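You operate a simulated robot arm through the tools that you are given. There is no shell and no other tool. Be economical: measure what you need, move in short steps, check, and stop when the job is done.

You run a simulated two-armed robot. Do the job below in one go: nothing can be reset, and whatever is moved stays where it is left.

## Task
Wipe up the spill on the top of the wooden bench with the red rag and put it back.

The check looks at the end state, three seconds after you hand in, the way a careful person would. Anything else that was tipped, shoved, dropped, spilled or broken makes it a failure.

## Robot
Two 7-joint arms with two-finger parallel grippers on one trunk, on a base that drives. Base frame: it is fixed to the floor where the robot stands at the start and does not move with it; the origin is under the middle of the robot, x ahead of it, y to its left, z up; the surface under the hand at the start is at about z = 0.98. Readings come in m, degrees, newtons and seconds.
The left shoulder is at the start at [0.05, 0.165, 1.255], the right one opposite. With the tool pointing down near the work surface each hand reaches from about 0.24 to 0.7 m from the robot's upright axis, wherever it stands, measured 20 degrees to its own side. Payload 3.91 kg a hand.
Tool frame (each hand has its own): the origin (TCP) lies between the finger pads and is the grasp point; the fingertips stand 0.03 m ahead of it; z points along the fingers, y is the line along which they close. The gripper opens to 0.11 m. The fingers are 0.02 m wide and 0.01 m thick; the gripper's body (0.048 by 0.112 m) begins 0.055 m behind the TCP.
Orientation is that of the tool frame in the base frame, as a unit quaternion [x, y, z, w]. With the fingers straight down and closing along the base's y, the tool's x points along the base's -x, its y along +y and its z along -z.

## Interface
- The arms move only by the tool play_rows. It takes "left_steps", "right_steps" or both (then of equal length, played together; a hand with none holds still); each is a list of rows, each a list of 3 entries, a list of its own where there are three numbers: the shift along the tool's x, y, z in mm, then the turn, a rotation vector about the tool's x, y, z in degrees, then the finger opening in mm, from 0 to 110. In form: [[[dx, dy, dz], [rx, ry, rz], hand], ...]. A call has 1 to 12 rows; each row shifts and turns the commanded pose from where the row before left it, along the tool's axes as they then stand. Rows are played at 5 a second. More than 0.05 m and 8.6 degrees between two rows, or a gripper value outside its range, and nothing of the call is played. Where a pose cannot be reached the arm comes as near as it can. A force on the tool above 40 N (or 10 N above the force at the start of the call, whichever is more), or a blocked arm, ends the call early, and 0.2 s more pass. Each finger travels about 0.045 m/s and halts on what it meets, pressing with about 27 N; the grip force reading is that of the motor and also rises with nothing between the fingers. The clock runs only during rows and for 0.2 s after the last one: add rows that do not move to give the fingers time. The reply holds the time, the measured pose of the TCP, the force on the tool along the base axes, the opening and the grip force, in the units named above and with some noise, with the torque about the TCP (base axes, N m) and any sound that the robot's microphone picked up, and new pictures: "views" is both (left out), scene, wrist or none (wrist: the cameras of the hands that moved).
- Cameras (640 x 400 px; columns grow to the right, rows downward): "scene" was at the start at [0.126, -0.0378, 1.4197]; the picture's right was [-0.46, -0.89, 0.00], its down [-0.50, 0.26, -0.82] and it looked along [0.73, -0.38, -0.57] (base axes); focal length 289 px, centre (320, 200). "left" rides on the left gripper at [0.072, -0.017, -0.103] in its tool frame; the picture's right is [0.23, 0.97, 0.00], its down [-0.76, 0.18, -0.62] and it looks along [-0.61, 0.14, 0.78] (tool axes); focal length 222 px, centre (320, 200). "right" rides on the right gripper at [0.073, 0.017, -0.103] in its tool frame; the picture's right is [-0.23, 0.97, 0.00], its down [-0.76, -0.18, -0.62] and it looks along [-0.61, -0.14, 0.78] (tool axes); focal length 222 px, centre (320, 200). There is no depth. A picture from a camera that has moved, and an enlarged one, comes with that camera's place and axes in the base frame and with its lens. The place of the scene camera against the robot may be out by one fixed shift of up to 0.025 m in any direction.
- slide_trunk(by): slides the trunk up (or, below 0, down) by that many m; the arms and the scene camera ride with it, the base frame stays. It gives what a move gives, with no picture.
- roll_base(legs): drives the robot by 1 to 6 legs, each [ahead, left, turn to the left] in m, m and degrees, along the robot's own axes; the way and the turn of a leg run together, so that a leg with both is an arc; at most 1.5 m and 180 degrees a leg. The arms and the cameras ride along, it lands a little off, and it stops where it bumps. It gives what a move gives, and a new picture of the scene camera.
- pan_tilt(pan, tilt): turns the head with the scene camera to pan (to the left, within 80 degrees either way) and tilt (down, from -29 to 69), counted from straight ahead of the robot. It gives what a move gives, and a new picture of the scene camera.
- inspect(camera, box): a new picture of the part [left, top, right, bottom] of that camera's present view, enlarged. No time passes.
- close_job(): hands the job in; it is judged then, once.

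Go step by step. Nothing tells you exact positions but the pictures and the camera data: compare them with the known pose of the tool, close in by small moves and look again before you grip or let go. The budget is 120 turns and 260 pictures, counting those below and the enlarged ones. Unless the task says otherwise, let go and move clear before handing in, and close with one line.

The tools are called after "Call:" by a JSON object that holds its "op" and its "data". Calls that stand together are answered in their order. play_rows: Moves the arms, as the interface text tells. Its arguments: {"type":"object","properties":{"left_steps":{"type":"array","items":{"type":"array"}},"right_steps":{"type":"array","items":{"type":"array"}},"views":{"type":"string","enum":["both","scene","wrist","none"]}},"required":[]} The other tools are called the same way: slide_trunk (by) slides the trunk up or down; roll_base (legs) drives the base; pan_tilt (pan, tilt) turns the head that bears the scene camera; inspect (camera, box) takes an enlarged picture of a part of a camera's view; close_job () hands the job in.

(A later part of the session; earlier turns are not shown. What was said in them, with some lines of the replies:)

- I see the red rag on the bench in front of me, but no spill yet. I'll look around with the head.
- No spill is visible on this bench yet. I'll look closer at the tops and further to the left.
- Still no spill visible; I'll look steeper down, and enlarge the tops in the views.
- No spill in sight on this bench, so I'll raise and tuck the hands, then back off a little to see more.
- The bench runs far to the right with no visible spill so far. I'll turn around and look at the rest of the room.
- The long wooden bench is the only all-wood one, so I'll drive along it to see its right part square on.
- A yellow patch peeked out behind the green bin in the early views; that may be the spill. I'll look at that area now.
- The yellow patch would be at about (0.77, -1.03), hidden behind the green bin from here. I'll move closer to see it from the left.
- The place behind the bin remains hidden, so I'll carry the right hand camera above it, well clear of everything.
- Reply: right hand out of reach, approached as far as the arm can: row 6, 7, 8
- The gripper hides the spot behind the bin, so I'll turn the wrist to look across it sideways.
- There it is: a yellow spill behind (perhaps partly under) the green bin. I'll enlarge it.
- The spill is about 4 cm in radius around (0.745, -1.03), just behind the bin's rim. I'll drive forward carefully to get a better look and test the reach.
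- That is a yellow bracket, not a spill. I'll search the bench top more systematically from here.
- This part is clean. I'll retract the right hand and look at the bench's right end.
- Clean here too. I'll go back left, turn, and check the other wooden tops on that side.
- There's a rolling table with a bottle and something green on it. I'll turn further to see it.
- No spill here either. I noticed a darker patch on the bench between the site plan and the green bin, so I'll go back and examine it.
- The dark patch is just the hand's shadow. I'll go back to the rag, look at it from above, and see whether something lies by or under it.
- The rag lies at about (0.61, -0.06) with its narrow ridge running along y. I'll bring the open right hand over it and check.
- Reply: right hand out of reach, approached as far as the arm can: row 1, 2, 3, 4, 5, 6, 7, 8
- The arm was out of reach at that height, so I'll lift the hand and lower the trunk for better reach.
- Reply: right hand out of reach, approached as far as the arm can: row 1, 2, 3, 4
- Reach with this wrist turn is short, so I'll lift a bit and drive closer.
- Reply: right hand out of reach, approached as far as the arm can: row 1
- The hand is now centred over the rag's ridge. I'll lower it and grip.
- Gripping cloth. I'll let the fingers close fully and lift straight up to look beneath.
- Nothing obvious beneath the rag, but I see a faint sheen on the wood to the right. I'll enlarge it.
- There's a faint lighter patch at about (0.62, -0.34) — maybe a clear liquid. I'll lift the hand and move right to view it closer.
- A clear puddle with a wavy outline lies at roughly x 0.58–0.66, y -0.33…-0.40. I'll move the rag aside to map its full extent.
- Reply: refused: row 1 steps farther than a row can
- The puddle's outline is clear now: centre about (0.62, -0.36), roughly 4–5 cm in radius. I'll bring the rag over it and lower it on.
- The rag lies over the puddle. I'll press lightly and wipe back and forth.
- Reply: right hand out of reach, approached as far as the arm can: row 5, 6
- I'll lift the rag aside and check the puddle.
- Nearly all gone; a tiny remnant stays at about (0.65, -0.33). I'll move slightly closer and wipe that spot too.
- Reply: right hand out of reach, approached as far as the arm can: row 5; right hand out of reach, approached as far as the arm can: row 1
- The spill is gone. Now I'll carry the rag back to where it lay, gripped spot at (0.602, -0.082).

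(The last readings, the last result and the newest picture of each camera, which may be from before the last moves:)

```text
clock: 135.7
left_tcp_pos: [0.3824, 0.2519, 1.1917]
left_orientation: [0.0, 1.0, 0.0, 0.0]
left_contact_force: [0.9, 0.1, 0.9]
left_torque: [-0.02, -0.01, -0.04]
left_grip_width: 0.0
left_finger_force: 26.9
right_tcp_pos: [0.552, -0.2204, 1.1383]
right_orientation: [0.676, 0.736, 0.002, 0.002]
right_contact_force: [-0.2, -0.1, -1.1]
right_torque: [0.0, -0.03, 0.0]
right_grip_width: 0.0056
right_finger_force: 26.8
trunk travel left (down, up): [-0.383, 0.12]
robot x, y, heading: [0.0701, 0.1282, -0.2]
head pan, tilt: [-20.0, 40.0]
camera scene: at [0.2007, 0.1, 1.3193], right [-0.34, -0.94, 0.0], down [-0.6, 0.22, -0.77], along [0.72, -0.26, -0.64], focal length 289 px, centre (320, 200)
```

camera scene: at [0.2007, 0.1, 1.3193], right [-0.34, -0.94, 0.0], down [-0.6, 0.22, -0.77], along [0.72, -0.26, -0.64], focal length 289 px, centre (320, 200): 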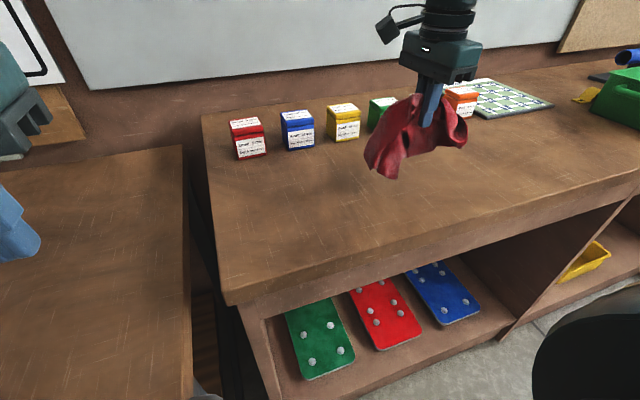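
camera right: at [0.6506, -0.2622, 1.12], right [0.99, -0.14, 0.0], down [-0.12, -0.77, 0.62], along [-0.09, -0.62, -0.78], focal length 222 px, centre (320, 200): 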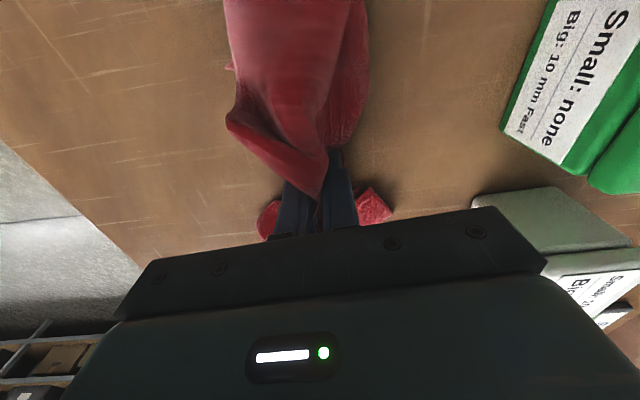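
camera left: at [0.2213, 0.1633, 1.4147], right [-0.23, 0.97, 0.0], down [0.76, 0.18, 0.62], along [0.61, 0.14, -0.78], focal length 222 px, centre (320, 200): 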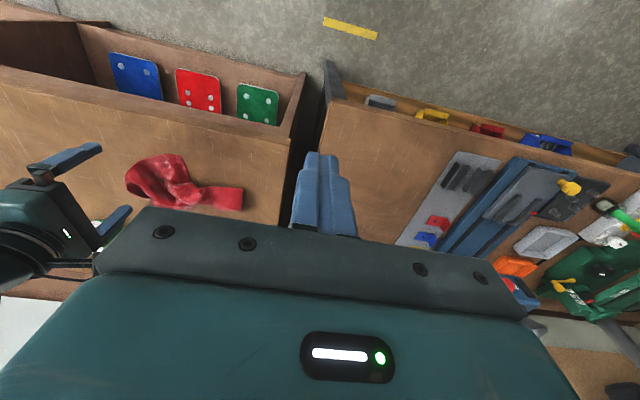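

Call:
{"op": "play_rows", "data": {"right_steps": [[[34, 15, 0], [0, 0, 0], 0], [[34, 15, 0], [0, 0, 0], 0], [[34, 16, 0], [0, 0, 0], 0], [[31, 16, 0], [0, 0, 0], 0], [[0, 0, 35], [0, 0, 0], 0], [[0, 0, 35], [0, 0, 0], 0], [[0, 0, 35], [0, 0, 0], 0], [[0, 0, 14], [0, 0, 0], 0], [[0, 0, 0], [0, 0, 0], 0]]}}

```text
clock: 137.7
left_tcp_pos: [0.3833, 0.2522, 1.1925]
left_orientation: [0.0, 1.0, 0.0, 0.001]
left_contact_force: [0.5, -0.2, -0.3]
left_torque: [0.02, -0.01, -0.05]
left_grip_width: 0.0
left_finger_force: 27.0
right_tcp_pos: [0.604, -0.0815, 1.0215]
right_orientation: [0.677, 0.736, 0.003, 0.003]
right_contact_force: [0.8, 1.4, 2.4]
right_torque: [0.07, 0.01, -0.01]
right_grip_width: 0.0057
right_finger_force: 26.4
trunk travel left (down, up): [-0.383, 0.12]
robot x, y, heading: [0.07, 0.1264, -0.1]
head pan, tilt: [-20.0, 40.0]
camera scene: at [0.2005, 0.1003, 1.3194], right [-0.34, -0.94, 0.0], down [-0.6, 0.22, -0.77], along [0.72, -0.26, -0.64], focal length 289 px, centre (320, 200)
camera right: at [0.6135, -0.0081, 1.1243], right [0.99, -0.14, 0.01], down [-0.12, -0.77, 0.62], along [-0.09, -0.62, -0.78], focal length 222 px, centre (320, 200)
```

scene: 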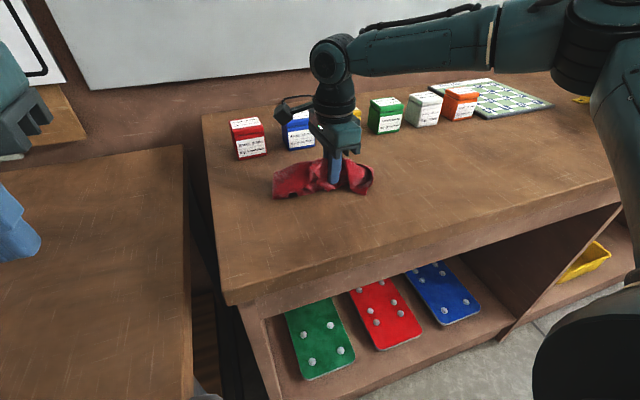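
right: 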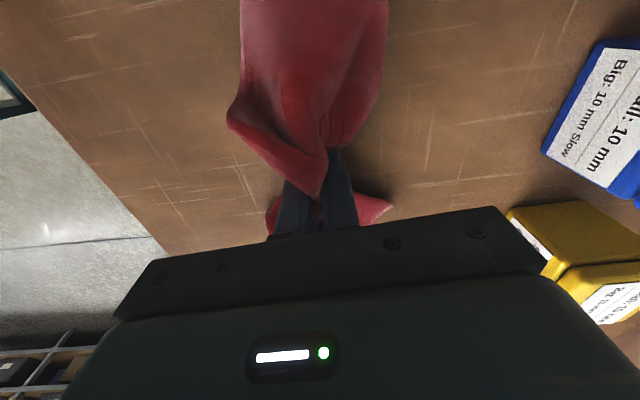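

The rag is back on its spot. I'll let go and lift away.

Call:
{"op": "play_rows", "data": {"right_steps": [[[0, 0, 0], [0, 0, 0], 30], [[0, 0, 0], [0, 0, 0], 50], [[0, 0, 0], [0, 0, 0], 60], [[0, 0, 0], [0, 0, 0], 60], [[0, 0, -20], [0, 0, 0], 60], [[0, 0, -30], [0, 0, 0], 60], [[0, 0, -40], [0, 0, 0], 60], [[0, 0, -40], [0, 0, 0], 60], [[0, -30, -30], [0, 0, 0], 60], [[-20, -40, 0], [0, 0, 0], 60], [[-20, -40, 0], [0, 0, 0], 60], [[-40, -20, 0], [0, 0, 0], 60]]}}

```text
clock: 140.3
left_tcp_pos: [0.3826, 0.2506, 1.1917]
left_orientation: [0.0, 1.0, 0.001, 0.0]
left_contact_force: [-0.1, -0.7, -0.8]
left_torque: [0.0, -0.01, -0.01]
left_grip_width: 0.0002
left_finger_force: 26.8
right_tcp_pos: [0.4807, -0.1726, 1.1784]
right_orientation: [0.676, 0.737, 0.002, 0.0]
right_contact_force: [0.3, -1.3, 0.2]
right_torque: [0.0, 0.0, 0.02]
right_grip_width: 0.0602
right_finger_force: 0.1
trunk travel left (down, up): [-0.383, 0.12]
robot x, y, heading: [0.0745, 0.1295, -0.2]
head pan, tilt: [-20.0, 40.0]
camera scene: at [0.2004, 0.0991, 1.3193], right [-0.34, -0.94, 0.0], down [-0.6, 0.22, -0.77], along [0.72, -0.26, -0.64], focal length 289 px, centre (320, 200)
camera right: at [0.4887, -0.1006, 1.2822], right [0.99, -0.14, 0.0], down [-0.12, -0.78, 0.62], along [-0.09, -0.61, -0.78], focal length 222 px, centre (320, 200)
```

scene: 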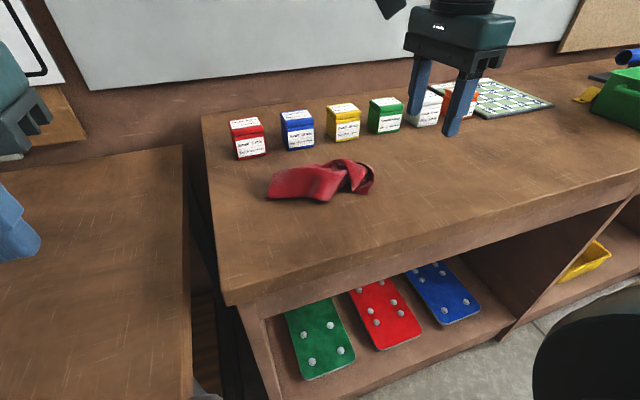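
right: 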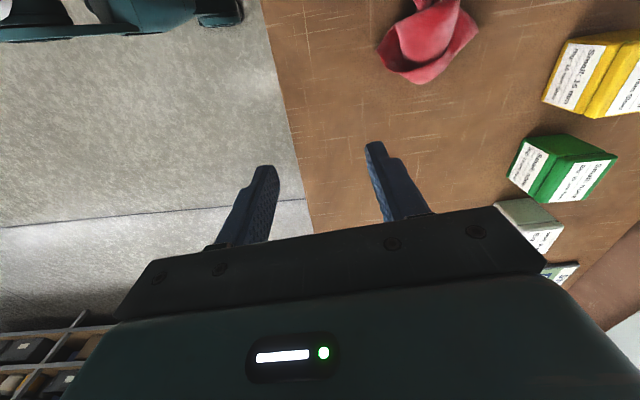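

Rag is in place. One last look at the wiped area from the earlier viewpoint.

Call:
{"op": "roll_base", "data": {"legs": [[0, -0.25, 0]]}}

Call:
{"op": "play_rows", "data": {"right_steps": [[[-40, -10, 0], [0, 0, 0], 60], [[-40, -10, 0], [0, 0, 0], 60], [[-40, -10, 0], [0, 0, 0], 60]], "views": "none"}}

Call:
{"op": "pan_tilt", "data": {"pan": -35, "tilt": 40}}

Call:
{"op": "inspect", "data": {"camera": "scene", "box": [220, 150, 330, 220]}}

Call:
{"op": "inspect", "data": {"camera": "scene", "box": [120, 130, 400, 300]}}

```text
clock: 143.1
left_tcp_pos: [0.3814, 0.0017, 1.1912]
left_orientation: [0.001, 1.0, 0.0, 0.0]
left_contact_force: [-0.4, 0.2, -0.3]
left_torque: [-0.01, -0.02, 0.02]
left_grip_width: 0.0
left_finger_force: 27.2
right_tcp_pos: [0.4791, -0.4218, 1.1785]
right_orientation: [0.677, 0.736, 0.002, 0.002]
right_contact_force: [0.1, 0.6, 0.2]
right_torque: [0.02, 0.0, 0.02]
right_grip_width: 0.06
right_finger_force: 0.0
trunk travel left (down, up): [-0.383, 0.12]
robot x, y, heading: [0.0695, -0.1245, 0.1]
head pan, tilt: [-20.0, 40.0]
camera scene: at [0.2003, -0.15, 1.3193], right [-0.34, -0.94, 0.0], down [-0.6, 0.22, -0.77], along [0.72, -0.26, -0.64], focal length 289 px, centre (320, 200)
```

scene: 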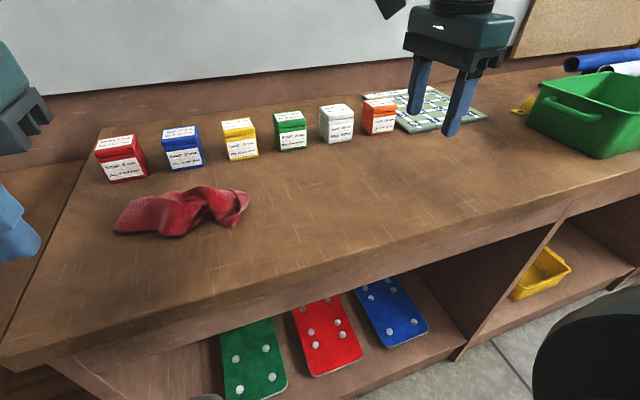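

```text
clock: 143.9
left_tcp_pos: [0.3827, 0.0007, 1.1909]
left_orientation: [0.001, 1.0, 0.0, 0.001]
left_contact_force: [0.2, -0.7, 0.6]
left_torque: [0.01, 0.02, 0.01]
left_grip_width: 0.0
left_finger_force: 27.6
right_tcp_pos: [0.4619, -0.5477, 1.178]
right_orientation: [0.677, 0.736, 0.001, 0.001]
right_contact_force: [-1.3, -0.9, 0.1]
right_torque: [0.01, 0.01, 0.02]
right_grip_width: 0.0601
right_finger_force: 0.0
trunk travel left (down, up): [-0.383, 0.12]
robot x, y, heading: [0.0756, -0.1215, -0.2]
head pan, tilt: [-20.0, 40.0]
```

```text
clock: 144.6
left_tcp_pos: [0.3827, 0.0009, 1.1918]
left_orientation: [0.001, 1.0, -0.001, 0.001]
left_contact_force: [0.4, -0.7, -0.5]
left_torque: [0.0, -0.01, -0.02]
left_grip_width: 0.0002
left_finger_force: 27.3
right_tcp_pos: [0.4622, -0.5449, 1.1785]
right_orientation: [0.677, 0.736, 0.002, 0.002]
right_contact_force: [-0.1, -0.2, -0.2]
right_torque: [-0.01, 0.0, 0.01]
right_grip_width: 0.06
right_finger_force: 0.2
trunk travel left (down, up): [-0.383, 0.12]
robot x, y, heading: [0.0717, -0.1261, -0.1]
head pan, tilt: [-35.0, 40.0]
camera scene: at [0.1901, -0.1694, 1.3193], right [-0.57, -0.82, 0.0], down [-0.53, 0.37, -0.77], along [0.63, -0.44, -0.64], focal length 289 px, centre (320, 200)
```

scene: 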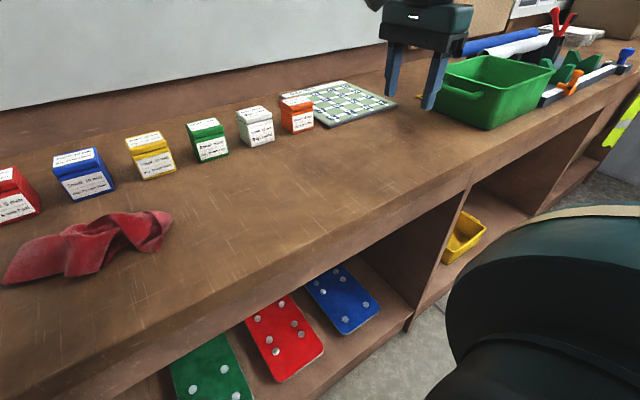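

```text
5.71 times, centred on (275, 185) of scene
camera zoom: at [0.1901, -0.1694, 1.3193], right [-0.57, -0.82, 0.0], down [-0.53, 0.37, -0.77], along [0.63, -0.44, -0.64], focal length 1650 px, centre (577, 286)
```

zoom: 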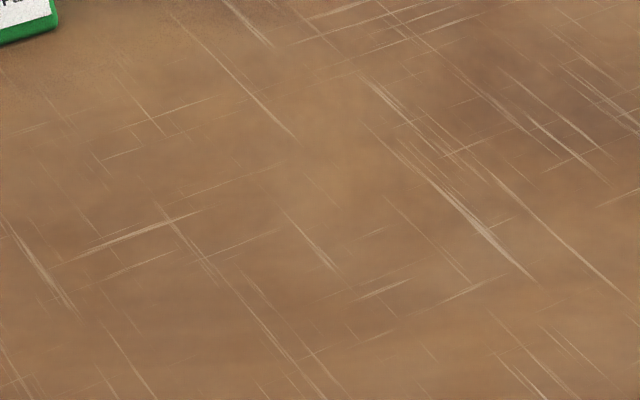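

```text
2.29 times, centred on (260, 215) of scene
camera zoom: at [0.1901, -0.1694, 1.3193], right [-0.57, -0.82, 0.0], down [-0.53, 0.37, -0.77], along [0.63, -0.44, -0.64], focal length 660 px, centre (457, 166)
```

zoom: 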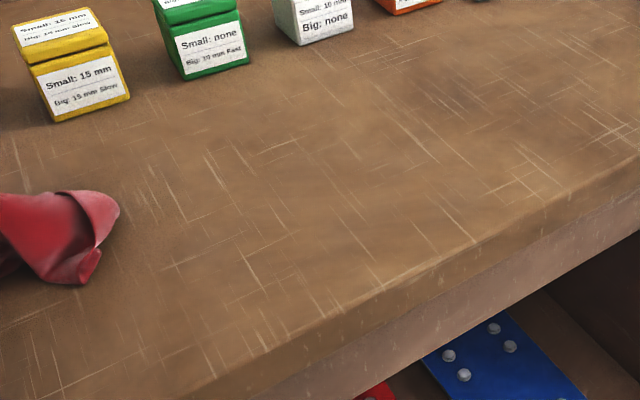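

The wood is fully clean, the rag is back, the boxes are untouched, and both hands are clear.

Call:
{"op": "close_job", "data": {}}

```text
The job is handed in.
```

I wiped up the spill, a clear puddle on the bench top in front of the green and white boxes. The red rag is back where it lay, and nothing else was moved.
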